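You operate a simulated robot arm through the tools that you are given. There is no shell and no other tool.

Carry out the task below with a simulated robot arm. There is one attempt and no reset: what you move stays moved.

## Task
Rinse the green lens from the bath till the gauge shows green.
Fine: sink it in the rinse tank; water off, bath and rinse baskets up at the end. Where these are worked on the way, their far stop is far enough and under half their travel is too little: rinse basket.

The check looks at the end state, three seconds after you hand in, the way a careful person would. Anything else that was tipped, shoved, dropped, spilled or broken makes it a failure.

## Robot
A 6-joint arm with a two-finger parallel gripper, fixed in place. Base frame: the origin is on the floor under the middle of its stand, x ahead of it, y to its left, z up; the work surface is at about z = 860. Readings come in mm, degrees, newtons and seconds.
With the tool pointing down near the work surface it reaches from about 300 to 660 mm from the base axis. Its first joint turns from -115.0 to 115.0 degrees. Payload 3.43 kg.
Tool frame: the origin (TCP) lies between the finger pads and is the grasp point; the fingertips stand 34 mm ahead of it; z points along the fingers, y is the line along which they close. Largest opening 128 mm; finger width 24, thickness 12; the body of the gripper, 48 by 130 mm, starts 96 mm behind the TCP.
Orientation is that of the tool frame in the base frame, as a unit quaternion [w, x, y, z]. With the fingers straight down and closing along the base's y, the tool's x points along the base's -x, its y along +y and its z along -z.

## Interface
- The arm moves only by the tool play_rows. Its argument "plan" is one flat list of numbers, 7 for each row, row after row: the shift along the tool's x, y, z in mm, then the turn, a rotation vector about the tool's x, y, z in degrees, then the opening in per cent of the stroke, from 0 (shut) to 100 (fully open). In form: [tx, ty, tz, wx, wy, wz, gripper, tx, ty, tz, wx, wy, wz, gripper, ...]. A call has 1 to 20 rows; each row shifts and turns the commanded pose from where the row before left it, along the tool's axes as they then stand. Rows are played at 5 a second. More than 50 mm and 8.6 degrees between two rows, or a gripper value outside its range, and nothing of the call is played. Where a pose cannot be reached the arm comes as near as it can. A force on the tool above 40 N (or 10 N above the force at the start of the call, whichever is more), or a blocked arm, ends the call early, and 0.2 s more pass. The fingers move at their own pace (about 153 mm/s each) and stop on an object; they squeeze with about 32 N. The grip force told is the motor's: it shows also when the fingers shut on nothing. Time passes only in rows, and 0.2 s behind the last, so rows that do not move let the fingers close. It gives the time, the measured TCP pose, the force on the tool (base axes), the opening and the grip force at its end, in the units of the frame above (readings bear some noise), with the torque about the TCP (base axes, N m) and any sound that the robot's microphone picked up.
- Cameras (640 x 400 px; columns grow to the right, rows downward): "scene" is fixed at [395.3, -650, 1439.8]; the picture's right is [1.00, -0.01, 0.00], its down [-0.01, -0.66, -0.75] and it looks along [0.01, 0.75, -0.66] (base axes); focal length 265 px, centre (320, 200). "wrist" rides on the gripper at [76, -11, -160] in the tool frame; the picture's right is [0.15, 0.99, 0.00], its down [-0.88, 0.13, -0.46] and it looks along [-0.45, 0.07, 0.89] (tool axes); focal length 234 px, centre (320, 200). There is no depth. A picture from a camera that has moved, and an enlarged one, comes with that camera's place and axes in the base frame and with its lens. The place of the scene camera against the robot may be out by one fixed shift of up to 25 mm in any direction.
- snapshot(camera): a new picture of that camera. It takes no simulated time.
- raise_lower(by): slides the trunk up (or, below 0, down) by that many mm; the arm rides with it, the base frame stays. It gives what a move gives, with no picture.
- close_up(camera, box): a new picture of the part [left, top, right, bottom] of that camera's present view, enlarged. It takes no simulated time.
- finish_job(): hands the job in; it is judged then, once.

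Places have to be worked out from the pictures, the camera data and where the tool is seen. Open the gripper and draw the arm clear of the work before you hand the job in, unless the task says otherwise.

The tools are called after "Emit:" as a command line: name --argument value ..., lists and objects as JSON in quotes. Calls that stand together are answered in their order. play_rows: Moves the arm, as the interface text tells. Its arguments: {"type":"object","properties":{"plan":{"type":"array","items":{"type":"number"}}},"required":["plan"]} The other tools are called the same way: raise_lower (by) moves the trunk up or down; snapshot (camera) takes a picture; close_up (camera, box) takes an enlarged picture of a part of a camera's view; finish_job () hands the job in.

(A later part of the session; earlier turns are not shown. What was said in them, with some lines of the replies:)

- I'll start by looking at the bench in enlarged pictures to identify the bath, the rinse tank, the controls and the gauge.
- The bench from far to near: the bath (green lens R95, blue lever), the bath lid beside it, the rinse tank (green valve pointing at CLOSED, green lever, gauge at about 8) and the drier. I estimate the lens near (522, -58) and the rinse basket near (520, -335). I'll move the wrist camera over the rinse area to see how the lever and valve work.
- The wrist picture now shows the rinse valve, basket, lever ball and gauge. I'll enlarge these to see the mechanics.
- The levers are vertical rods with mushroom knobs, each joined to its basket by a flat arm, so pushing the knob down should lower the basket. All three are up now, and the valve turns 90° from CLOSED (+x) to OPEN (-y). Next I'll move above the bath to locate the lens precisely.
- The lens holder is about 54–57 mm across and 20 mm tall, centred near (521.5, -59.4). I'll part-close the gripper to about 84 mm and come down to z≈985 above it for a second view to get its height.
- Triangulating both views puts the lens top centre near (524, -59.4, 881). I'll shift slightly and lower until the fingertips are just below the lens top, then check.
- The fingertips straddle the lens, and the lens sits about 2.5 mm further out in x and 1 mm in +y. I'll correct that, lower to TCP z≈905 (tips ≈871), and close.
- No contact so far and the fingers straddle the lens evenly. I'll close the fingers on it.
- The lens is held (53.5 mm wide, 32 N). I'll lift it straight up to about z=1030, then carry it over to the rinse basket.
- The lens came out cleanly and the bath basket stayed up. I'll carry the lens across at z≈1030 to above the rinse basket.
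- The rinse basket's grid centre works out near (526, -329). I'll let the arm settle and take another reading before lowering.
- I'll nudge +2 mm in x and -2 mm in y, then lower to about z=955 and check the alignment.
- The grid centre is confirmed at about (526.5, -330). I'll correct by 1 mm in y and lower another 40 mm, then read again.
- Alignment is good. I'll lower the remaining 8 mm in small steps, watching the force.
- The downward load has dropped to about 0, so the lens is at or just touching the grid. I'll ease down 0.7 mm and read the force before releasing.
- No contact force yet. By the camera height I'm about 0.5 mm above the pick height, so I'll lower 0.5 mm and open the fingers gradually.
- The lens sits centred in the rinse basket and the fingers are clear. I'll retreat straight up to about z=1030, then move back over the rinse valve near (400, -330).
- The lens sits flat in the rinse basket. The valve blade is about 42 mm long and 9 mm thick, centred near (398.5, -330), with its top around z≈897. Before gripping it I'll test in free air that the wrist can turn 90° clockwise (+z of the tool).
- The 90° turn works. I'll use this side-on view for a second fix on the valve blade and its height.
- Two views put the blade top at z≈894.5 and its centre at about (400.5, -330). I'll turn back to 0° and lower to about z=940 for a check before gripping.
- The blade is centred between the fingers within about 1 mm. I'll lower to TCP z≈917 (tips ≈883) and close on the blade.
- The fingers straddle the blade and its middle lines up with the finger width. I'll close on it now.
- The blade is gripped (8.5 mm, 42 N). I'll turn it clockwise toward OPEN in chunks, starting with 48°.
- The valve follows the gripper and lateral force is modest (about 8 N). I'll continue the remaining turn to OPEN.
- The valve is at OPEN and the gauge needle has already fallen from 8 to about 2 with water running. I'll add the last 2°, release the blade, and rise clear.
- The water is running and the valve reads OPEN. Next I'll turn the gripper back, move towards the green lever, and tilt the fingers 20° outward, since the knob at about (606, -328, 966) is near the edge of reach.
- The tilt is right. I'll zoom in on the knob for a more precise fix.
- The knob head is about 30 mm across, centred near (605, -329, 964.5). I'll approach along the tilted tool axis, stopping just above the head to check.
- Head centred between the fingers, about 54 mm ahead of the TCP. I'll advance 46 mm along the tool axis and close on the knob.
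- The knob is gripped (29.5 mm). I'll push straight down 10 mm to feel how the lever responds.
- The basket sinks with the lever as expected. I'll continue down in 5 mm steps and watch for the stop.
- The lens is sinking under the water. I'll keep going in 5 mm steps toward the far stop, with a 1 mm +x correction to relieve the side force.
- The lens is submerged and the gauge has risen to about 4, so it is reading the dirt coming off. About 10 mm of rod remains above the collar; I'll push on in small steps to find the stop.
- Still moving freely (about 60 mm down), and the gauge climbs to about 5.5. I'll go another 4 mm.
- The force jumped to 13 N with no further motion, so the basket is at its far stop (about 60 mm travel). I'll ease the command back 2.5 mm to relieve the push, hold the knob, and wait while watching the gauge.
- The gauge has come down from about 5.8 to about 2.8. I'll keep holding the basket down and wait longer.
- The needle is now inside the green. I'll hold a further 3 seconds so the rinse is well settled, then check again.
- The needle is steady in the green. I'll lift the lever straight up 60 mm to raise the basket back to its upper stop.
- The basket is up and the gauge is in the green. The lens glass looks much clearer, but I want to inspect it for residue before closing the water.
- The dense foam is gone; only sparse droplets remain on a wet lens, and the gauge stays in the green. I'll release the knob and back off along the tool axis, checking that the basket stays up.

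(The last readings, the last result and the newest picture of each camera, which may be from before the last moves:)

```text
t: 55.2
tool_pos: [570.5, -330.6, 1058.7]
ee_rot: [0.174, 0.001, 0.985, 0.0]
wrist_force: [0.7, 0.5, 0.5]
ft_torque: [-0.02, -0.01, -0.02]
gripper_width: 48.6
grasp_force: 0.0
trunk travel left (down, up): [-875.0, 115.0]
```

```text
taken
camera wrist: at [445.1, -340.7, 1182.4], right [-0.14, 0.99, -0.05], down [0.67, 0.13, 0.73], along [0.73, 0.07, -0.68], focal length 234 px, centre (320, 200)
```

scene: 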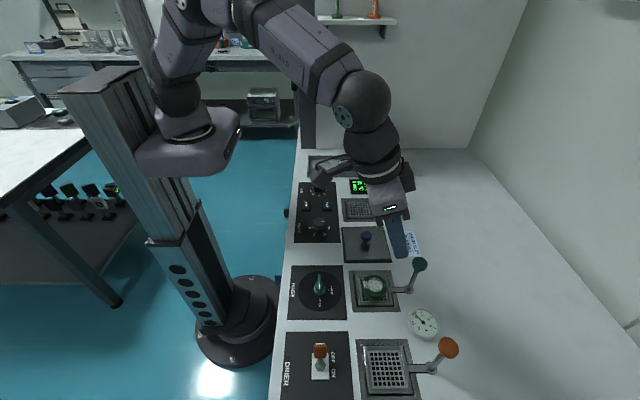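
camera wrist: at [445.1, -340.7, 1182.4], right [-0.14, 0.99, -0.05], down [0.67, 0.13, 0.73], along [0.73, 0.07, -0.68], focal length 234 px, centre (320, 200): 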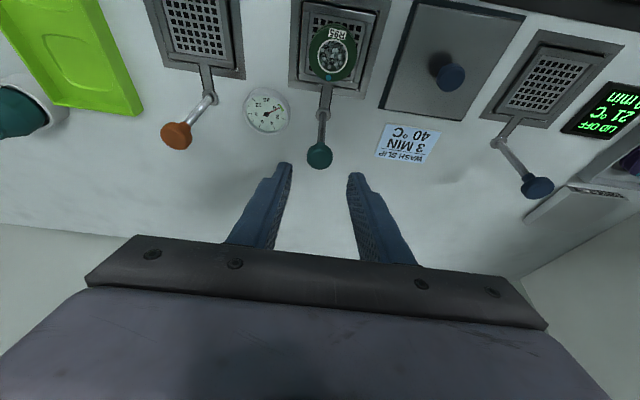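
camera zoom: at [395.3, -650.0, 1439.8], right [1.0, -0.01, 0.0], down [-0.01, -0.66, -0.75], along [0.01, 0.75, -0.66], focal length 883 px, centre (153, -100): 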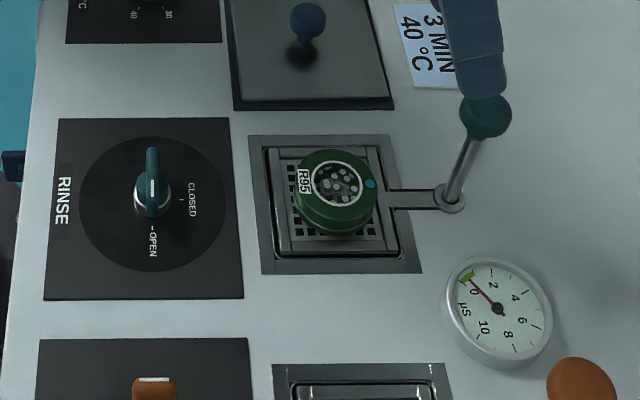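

The basket stays up after release and the gauge is green. I'll return upright to above the valve and turn the gripper 90° to match the OPEN handle.

Emit:
play_rows --plan '[0, 0, 0, 0, 8, 0, 38, 0, 0, 0, 0, 8, 0, 38, 0, 0, 0, 0, 4, 0, 38, 42.7, -0.1, 6, 0, 0, 0, 38, 42.7, -0.1, 6, 0, 0, 0, 38, 42.7, -0.1, 6, 0, 0, 0, 38, 42.7, -0.2, 6.5, 0, 0, 0, 38, 0, 0, 0, 0, 0, 8, 38, 0, 0, 0, 0, 0, 8, 38, 0, 0, 0, 0, 0, 8, 38, 0, 0, 0, 0, 0, 8, 38, 0, 0, 0, 0, 0, 8, 38, 0, 0, 0, 0, 0, 8, 38, 0, 0, 0, 0, 0, 8, 38, 0, 0, 0, 0, 0, 8, 38, 0, 0, 0, 0, 0, 8, 38, 0, 0, 0, 0, 0, 8, 38, 0, 0, 0, 0, 0, 8, 38, 0, 0, 0, 0, 0, 2, 38, 0, 0, 0, 0, 0, 0, 38]'

Emit:
close_up --camera "wrist" --box '[240, 90, 400, 190]'

Emit:
close_up --camera "scene" --box '[280, 230, 460, 350]'

```text
t: 59.4
tool_pos: [403.3, -330.9, 1020.3]
ee_rot: [0.025, 0.708, 0.706, 0.024]
wrist_force: [-0.8, 0.3, 0.0]
ft_torque: [0.01, -0.02, -0.03]
gripper_width: 48.5
grasp_force: 0.1
out of reach, approached as far as the arm can: row 3
trunk travel left (down, up): [-875.0, 115.0]
```

```text
4.00 times, centred on (320, 140) of wrist
camera zoom: at [381.0, -254.2, 1178.6], right [0.99, 0.14, 0.07], down [0.1, -0.88, 0.46], along [0.13, -0.45, -0.88], focal length 937 px, centre (320, 440)
```

zoom: 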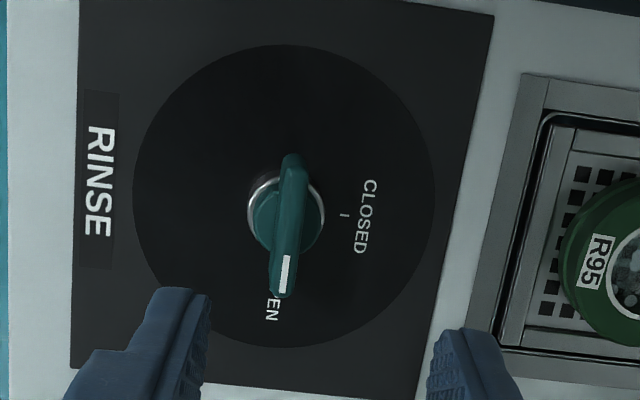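

```text
3.33 times, centred on (370, 290) of scene
camera zoom: at [395.3, -650.0, 1439.8], right [1.0, -0.01, 0.0], down [-0.01, -0.66, -0.75], along [0.01, 0.75, -0.66], focal length 883 px, centre (153, -100)
```

zoom: 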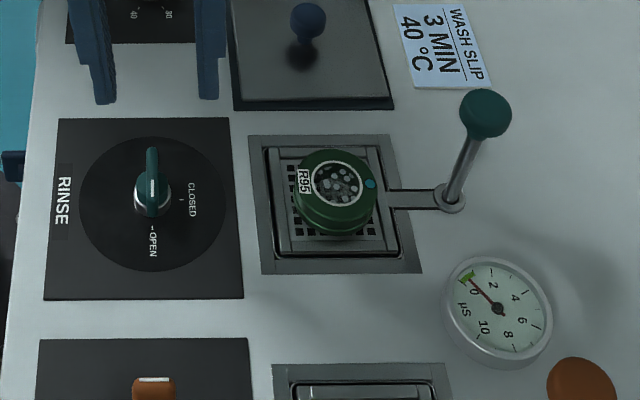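

The un-tilt fell 4° short because that pose was at the edge of reach, so about 4° of tilt remains. I'll correct it with a +4° turn about the tool x and re-check.

Emit:
play_rows --plan '[0, 0, 0, 4, 0, 0, 38, 0, 0, 0, 0, 0, 0, 38, 0, 0, 0, 0, 0, 0, 38]'

Emit:
close_up --camera "wrist" --box '[240, 90, 400, 190]'

```text
t: 60.2
tool_pos: [403.3, -331.4, 1020.5]
ee_rot: [0.001, 0.707, 0.707, 0.0]
wrist_force: [0.7, 0.2, -0.6]
ft_torque: [0.01, 0.02, -0.02]
gripper_width: 48.4
grasp_force: 0.0
trunk travel left (down, up): [-875.0, 115.0]
```

```text
4.00 times, centred on (320, 140) of wrist
camera zoom: at [392.3, -254.1, 1179.4], right [0.99, 0.15, 0.0], down [0.13, -0.88, 0.46], along [0.07, -0.45, -0.89], focal length 937 px, centre (320, 440)
```

zoom: 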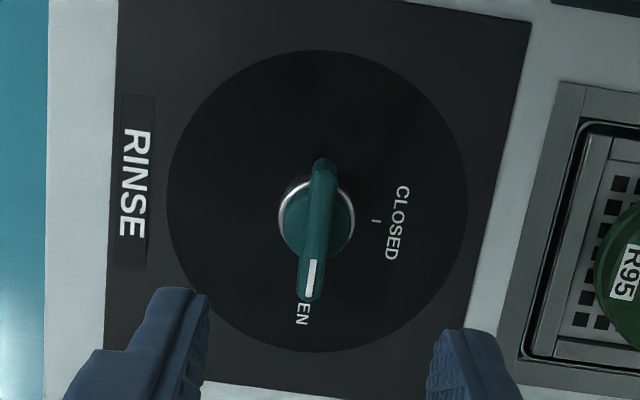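

Upright again, with the blade about 0.7 mm to the -x side of centre. I'll correct that and lower to just above the grip height.

Emit:
play_rows --plan '[0, -0.7, 40, 0, 0, 0, 38, 0, 0, 40, 0, 0, 0, 38, 0, 0, 0, 0, 0, 0, 38, 0, 0, 0, 0, 0, 0, 38]'

Emit:
close_up --camera "wrist" --box '[240, 90, 400, 190]'

```text
t: 61.2
tool_pos: [402.5, -332.5, 939.4]
ee_rot: [0.0, 0.708, 0.707, 0.0]
wrist_force: [0.1, 0.7, 0.0]
ft_torque: [0.03, -0.01, 0.03]
gripper_width: 48.6
grasp_force: 0.0
trunk travel left (down, up): [-875.0, 115.0]
```

```text
4.00 times, centred on (320, 140) of wrist
camera zoom: at [391.8, -254.1, 1099.0], right [0.99, 0.15, 0.0], down [0.13, -0.88, 0.46], along [0.07, -0.45, -0.89], focal length 937 px, centre (320, 440)
```

zoom: 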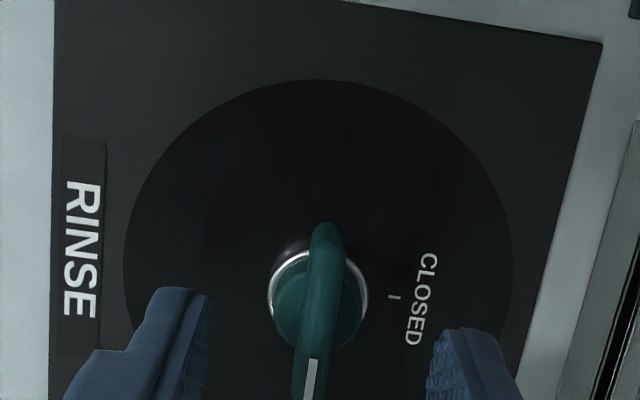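

The alignment matches the earlier good approach. I'll lower the last 21 mm and close on the blade.

Emit:
play_rows --plan '[0, 0, 11, 0, 0, 0, 38, 0, 0, 10.5, 0, 0, 0, 38, 0, 0, 0, 0, 0, 0, 38, 0, 0, 0, 0, 0, 0, 15, 0, 0, 0, 0, 0, 0, 0, 0, 0, 0, 0, 0, 0, 0, 0, 0, 0, 0, 0, 0, 0]'

Emit:
close_up --camera "wrist" --box '[240, 90, 400, 190]'

Emit:
close_up --camera "scene" --box '[280, 230, 460, 350]'

```text
t: 62.8
tool_pos: [401.8, -330.7, 918.3]
ee_rot: [0.0, 0.706, 0.708, 0.0]
wrist_force: [-4.6, -1.7, -1.5]
ft_torque: [-0.58, 0.07, 0.01]
gripper_width: 8.5
grasp_force: 42.0
trunk travel left (down, up): [-875.0, 115.0]
```

```text
4.00 times, centred on (320, 140) of wrist
camera zoom: at [391.2, -254.2, 1077.5], right [0.99, 0.15, 0.0], down [0.13, -0.88, 0.46], along [0.07, -0.45, -0.89], focal length 937 px, centre (320, 440)
```

zoom: 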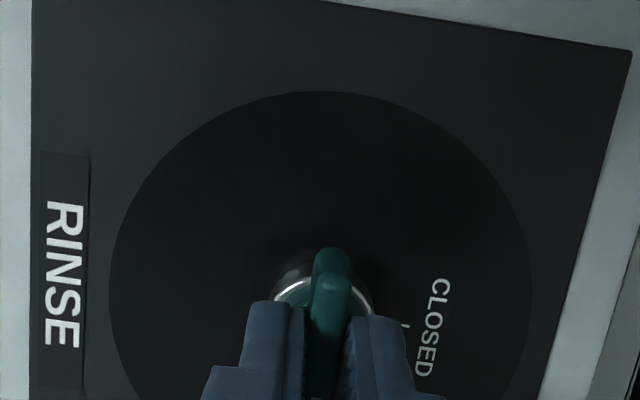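

```text
3.33 times, centred on (370, 290) of scene
camera zoom: at [395.3, -650.0, 1439.8], right [1.0, -0.01, 0.0], down [-0.01, -0.66, -0.75], along [0.01, 0.75, -0.66], focal length 883 px, centre (153, -100)
```

zoom: 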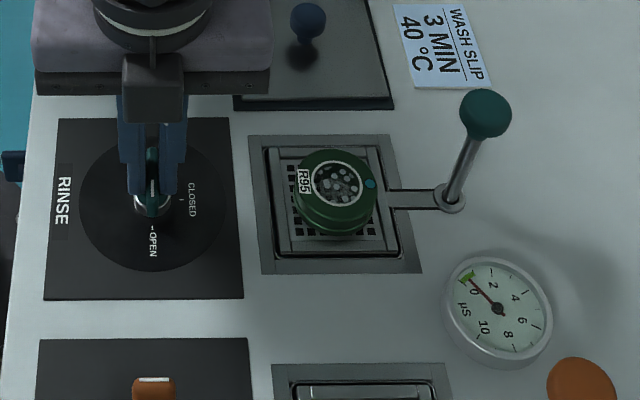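

The blade is gripped again (8.5 mm). I'll turn it counter-clockwise back toward CLOSED, 48° first.

Emit:
play_rows --plan '[0, 0, 0, 0, 0, -8, 0, 0, 0, 0, 0, 0, -8, 0, 0, 0, 0, 0, 0, -8, 0, 0, 0, 0, 0, 0, -8, 0, 0, 0, 0, 0, 0, -8, 0, 0, 0, 0, 0, 0, -8, 0, 0, 0, 0, 0, 0, 0, 0]'

Emit:
close_up --camera "scene" --box '[280, 230, 460, 350]'

```text
t: 64.4
tool_pos: [402.1, -330.2, 918.4]
ee_rot: [-0.001, 0.358, 0.934, 0.0]
wrist_force: [-2.1, -2.2, -12.1]
ft_torque: [-0.63, -0.57, 0.01]
gripper_width: 8.1
grasp_force: 42.6
trunk travel left (down, up): [-875.0, 115.0]
```

```text
3.33 times, centred on (370, 290) of scene
camera zoom: at [395.3, -650.0, 1439.8], right [1.0, -0.01, 0.0], down [-0.01, -0.66, -0.75], along [0.01, 0.75, -0.66], focal length 883 px, centre (153, -100)
```

zoom: 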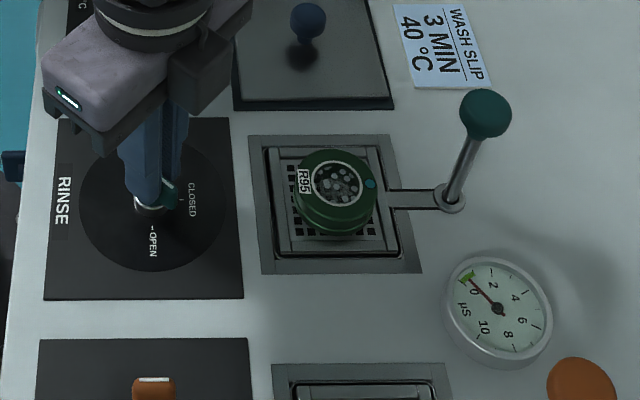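

The valve is following. I'll turn the remaining 42° to CLOSED plus 1.5° against the stop.

Emit:
play_rows --plan '[0, 0, 0, 0, 0, -8, 0, 0, 0, 0, 0, 0, -8, 0, 0, 0, 0, 0, 0, -8, 0, 0, 0, 0, 0, 0, -8, 0, 0, 0, 0, 0, 0, -8, 0, 0, 0, 0, 0, 0, -3.5, 0, 0, 0, 0, 0, 0, 0, 0, 0, 0, 0, 0, 0, 0, 0]'

Emit:
close_up --camera "scene" --box '[280, 230, 460, 350]'

Emit:
close_up --camera "wrist" --box '[240, 90, 400, 190]'

```text
t: 66.2
tool_pos: [401.5, -330.2, 919.3]
ee_rot: [0.0, -0.013, 1.0, 0.001]
wrist_force: [0.6, 4.2, -14.0]
ft_torque: [-0.17, 0.29, -1.02]
gripper_width: 8.5
grasp_force: 42.4
trunk travel left (down, up): [-875.0, 115.0]
```

```text
3.33 times, centred on (370, 290) of scene
camera zoom: at [395.3, -650.0, 1439.8], right [1.0, -0.01, 0.0], down [-0.01, -0.66, -0.75], along [0.01, 0.75, -0.66], focal length 883 px, centre (153, -100)
```

zoom: 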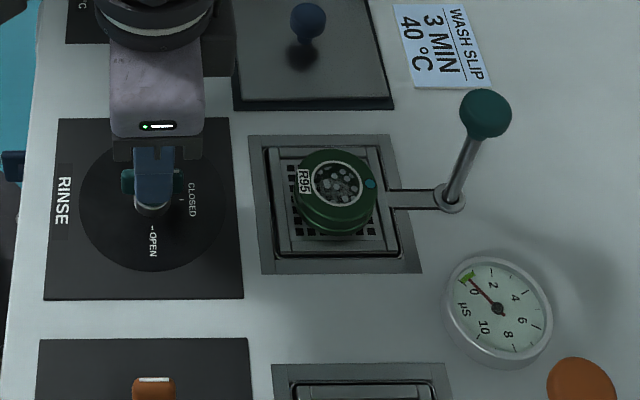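

```text
4.00 times, centred on (320, 140) of wrist
camera zoom: at [327.6, -342.9, 1077.6], right [-0.17, 0.99, 0.0], down [0.88, 0.15, 0.45], along [0.45, 0.08, -0.89], focal length 937 px, centre (320, 440)
```

zoom: 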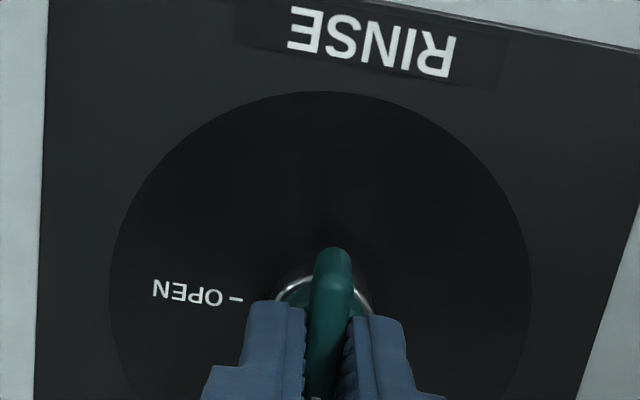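

Torque of about 1 N·m shows the valve is against its CLOSED stop. I'll ease off 1.5°, release, and lift clear.

Emit:
play_rows --plan '[0, 0, 0, 0, 0, 1.5, 0, 0, 0, 0, 0, 0, 0, 20, 0, 0, 0, 0, 0, 0, 36, 0, 0, 0, 0, 0, 0, 36, 0, 0, -10, 0, 0, 0, 36, 0, 0, -30, 0, 0, 0, 36, 0, 0, -45, 0, 0, 0, 36, 0, 0, -45, 0, 0, 0, 36, 0, 0, 0, 0, 0, 0, 36]'

Emit:
close_up --camera "scene" --box '[280, 230, 460, 350]'

Emit:
snapshot --camera "wrist"

```text
t: 68.2
tool_pos: [400.0, -330.2, 1051.6]
ee_rot: [0.001, 0.0, 1.0, 0.0]
wrist_force: [-0.4, 0.3, 0.7]
ft_torque: [0.01, -0.03, -0.03]
gripper_width: 46.4
grasp_force: 0.1
trunk travel left (down, up): [-875.0, 115.0]
```

```text
3.33 times, centred on (370, 290) of scene
camera zoom: at [395.3, -650.0, 1439.8], right [1.0, -0.01, 0.0], down [-0.01, -0.66, -0.75], along [0.01, 0.75, -0.66], focal length 883 px, centre (153, -100)
```

zoom: 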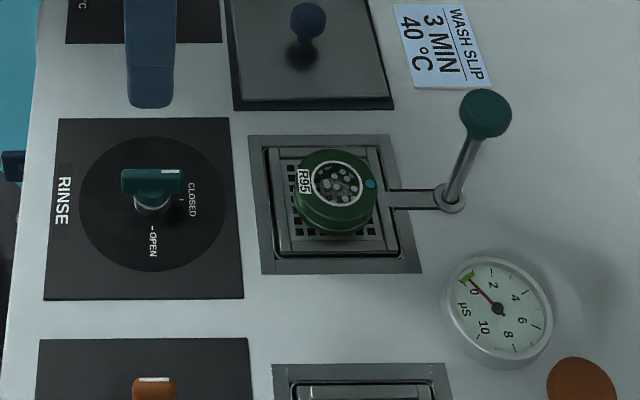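

```text
taken
camera wrist: at [325.4, -341.2, 1210.5], right [-0.15, 0.99, 0.0], down [0.88, 0.13, 0.46], along [0.45, 0.07, -0.89], focal length 234 px, centre (320, 200)
```

wrist: 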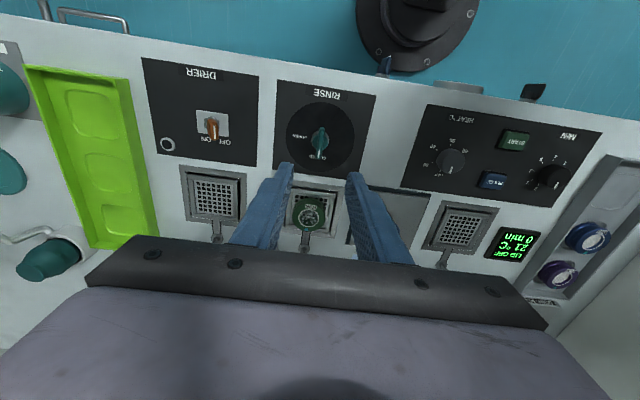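

The valve is at CLOSED, the basket is up with the lens in it, and the gauge is green. I'll open the gripper and draw back to the starting pose, then do a final check of everything.

Emit:
play_rows --plan '[0, 0, -35, 0, 0, 0, 60, 0, 0, -35, 0, 0, 0, 100, 0, 0, -35, 0, 0, 0, 100, 31, 38, 0, 0, 0, 0, 100, 31, 38, 0, 0, 0, 0, 100, 31, 38, 0, 0, 0, 0, 100, 0, 0, 0, 0, 0, 0, 100, 0, 0, 0, 0, 0, 0, 100, 0, 0, 0, 0, 0, 0, 100, 0, 0, 0, 0, 0, 0, 100, 0, 0, 0, 0, 0, 0, 100, 0, 0, 0, 0, 0, 0, 100, 0, 0, 0, 0, 0, 0, 100, 0, 0, 0, 0, 0, 0, 100, 0, 0, 0, 0, 0, 0, 100, 0, 0, 0, 0, 0, 0, 100]'

Emit:
snapshot --camera "scene"

Emit:
close_up --camera "scene" --box '[280, 240, 460, 360]'

Emit:
close_up --camera "scene" --box '[280, 145, 440, 255]'

Emit:
close_up --camera "scene" --box '[400, 295, 450, 345]'

```text
t: 71.6
tool_pos: [308.8, -215.5, 1155.1]
ee_rot: [-0.001, 0.0, 1.0, -0.001]
wrist_force: [0.0, 0.5, 0.0]
ft_torque: [0.03, -0.01, -0.03]
gripper_width: 127.6
grasp_force: 0.0
trunk travel left (down, up): [-875.0, 115.0]
```

```text
taken
```

scene: 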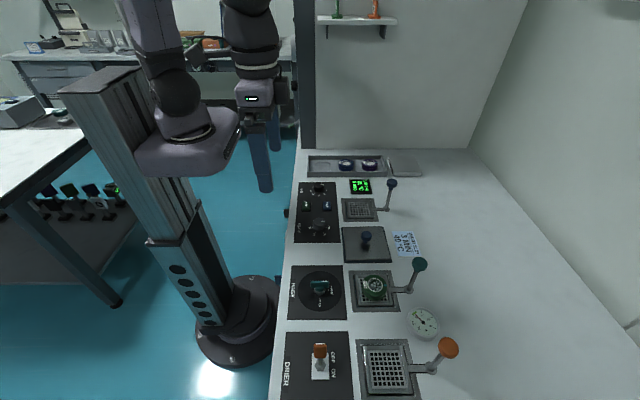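

```text
3.33 times, centred on (370, 300) of scene
camera zoom: at [395.3, -650.0, 1439.8], right [1.0, -0.01, 0.0], down [-0.01, -0.66, -0.75], along [0.01, 0.75, -0.66], focal length 883 px, centre (153, -133)
```

zoom: 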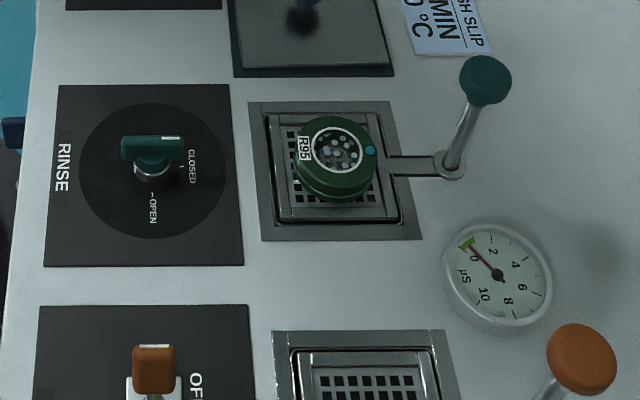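

```text
3.64 times, centred on (360, 200) of scene
camera zoom: at [395.3, -650.0, 1439.8], right [1.0, -0.01, 0.0], down [-0.01, -0.66, -0.75], along [0.01, 0.75, -0.66], focal length 963 px, centre (174, 200)
```

zoom: 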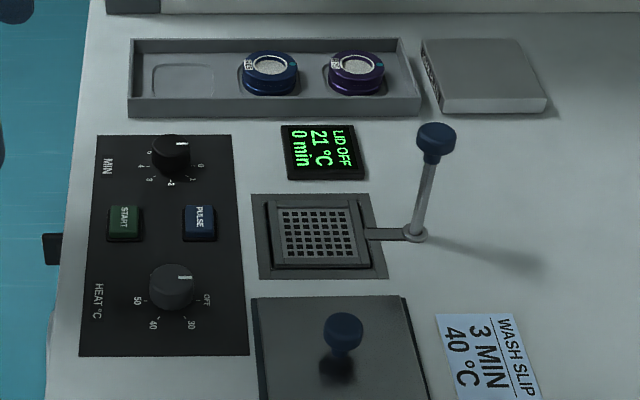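

```text
8.00 times, centred on (425, 320) of scene
camera zoom: at [395.3, -650.0, 1439.8], right [1.0, -0.01, 0.0], down [-0.01, -0.66, -0.75], along [0.01, 0.75, -0.66], focal length 2119 px, centre (-520, -760)
```

zoom: 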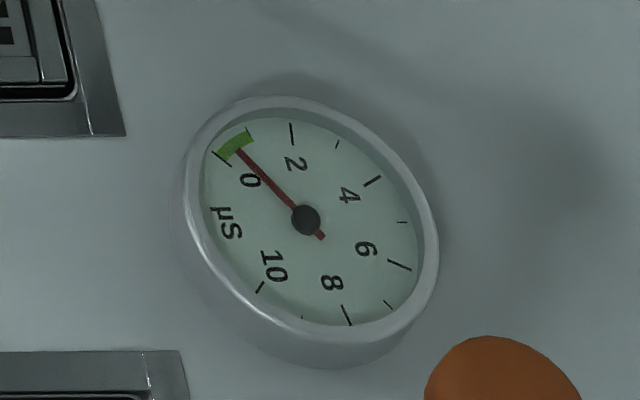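

The final check is good. The valve is at CLOSED, the bath and rinse baskets are both up, and the rinsed lens sits in the rinse basket. The gauge is steady in the green, nothing else has moved, and the arm is clear with the gripper open, so I'm handing in.

Emit:
finish_job

```text
The job is handed in.
```

I rinsed the green lens (R95) in the rinse tank until the gauge read green, and handed the job in. I haven't seen a verdict from the check.

- **Rinse:** I opened the water and pushed the rinse basket down to its far stop, about 60 mm. The gauge climbed to nearly 6 with the lens under water, then fell into the green. I held the lens under about 3 seconds more and the needle stayed there.
- **End state:** The water valve is at CLOSED, the bath and rinse baskets are both up, and the gauge is still green.
- **Lens:** It sits in the raised rinse basket. A few pale spots remain on the glass; I took them for water droplets, since the foam that covered it is gone.
- **Everything else:** The final pictures showed nothing else moved or spilled. The arm is back at its starting pose with the gripper open.
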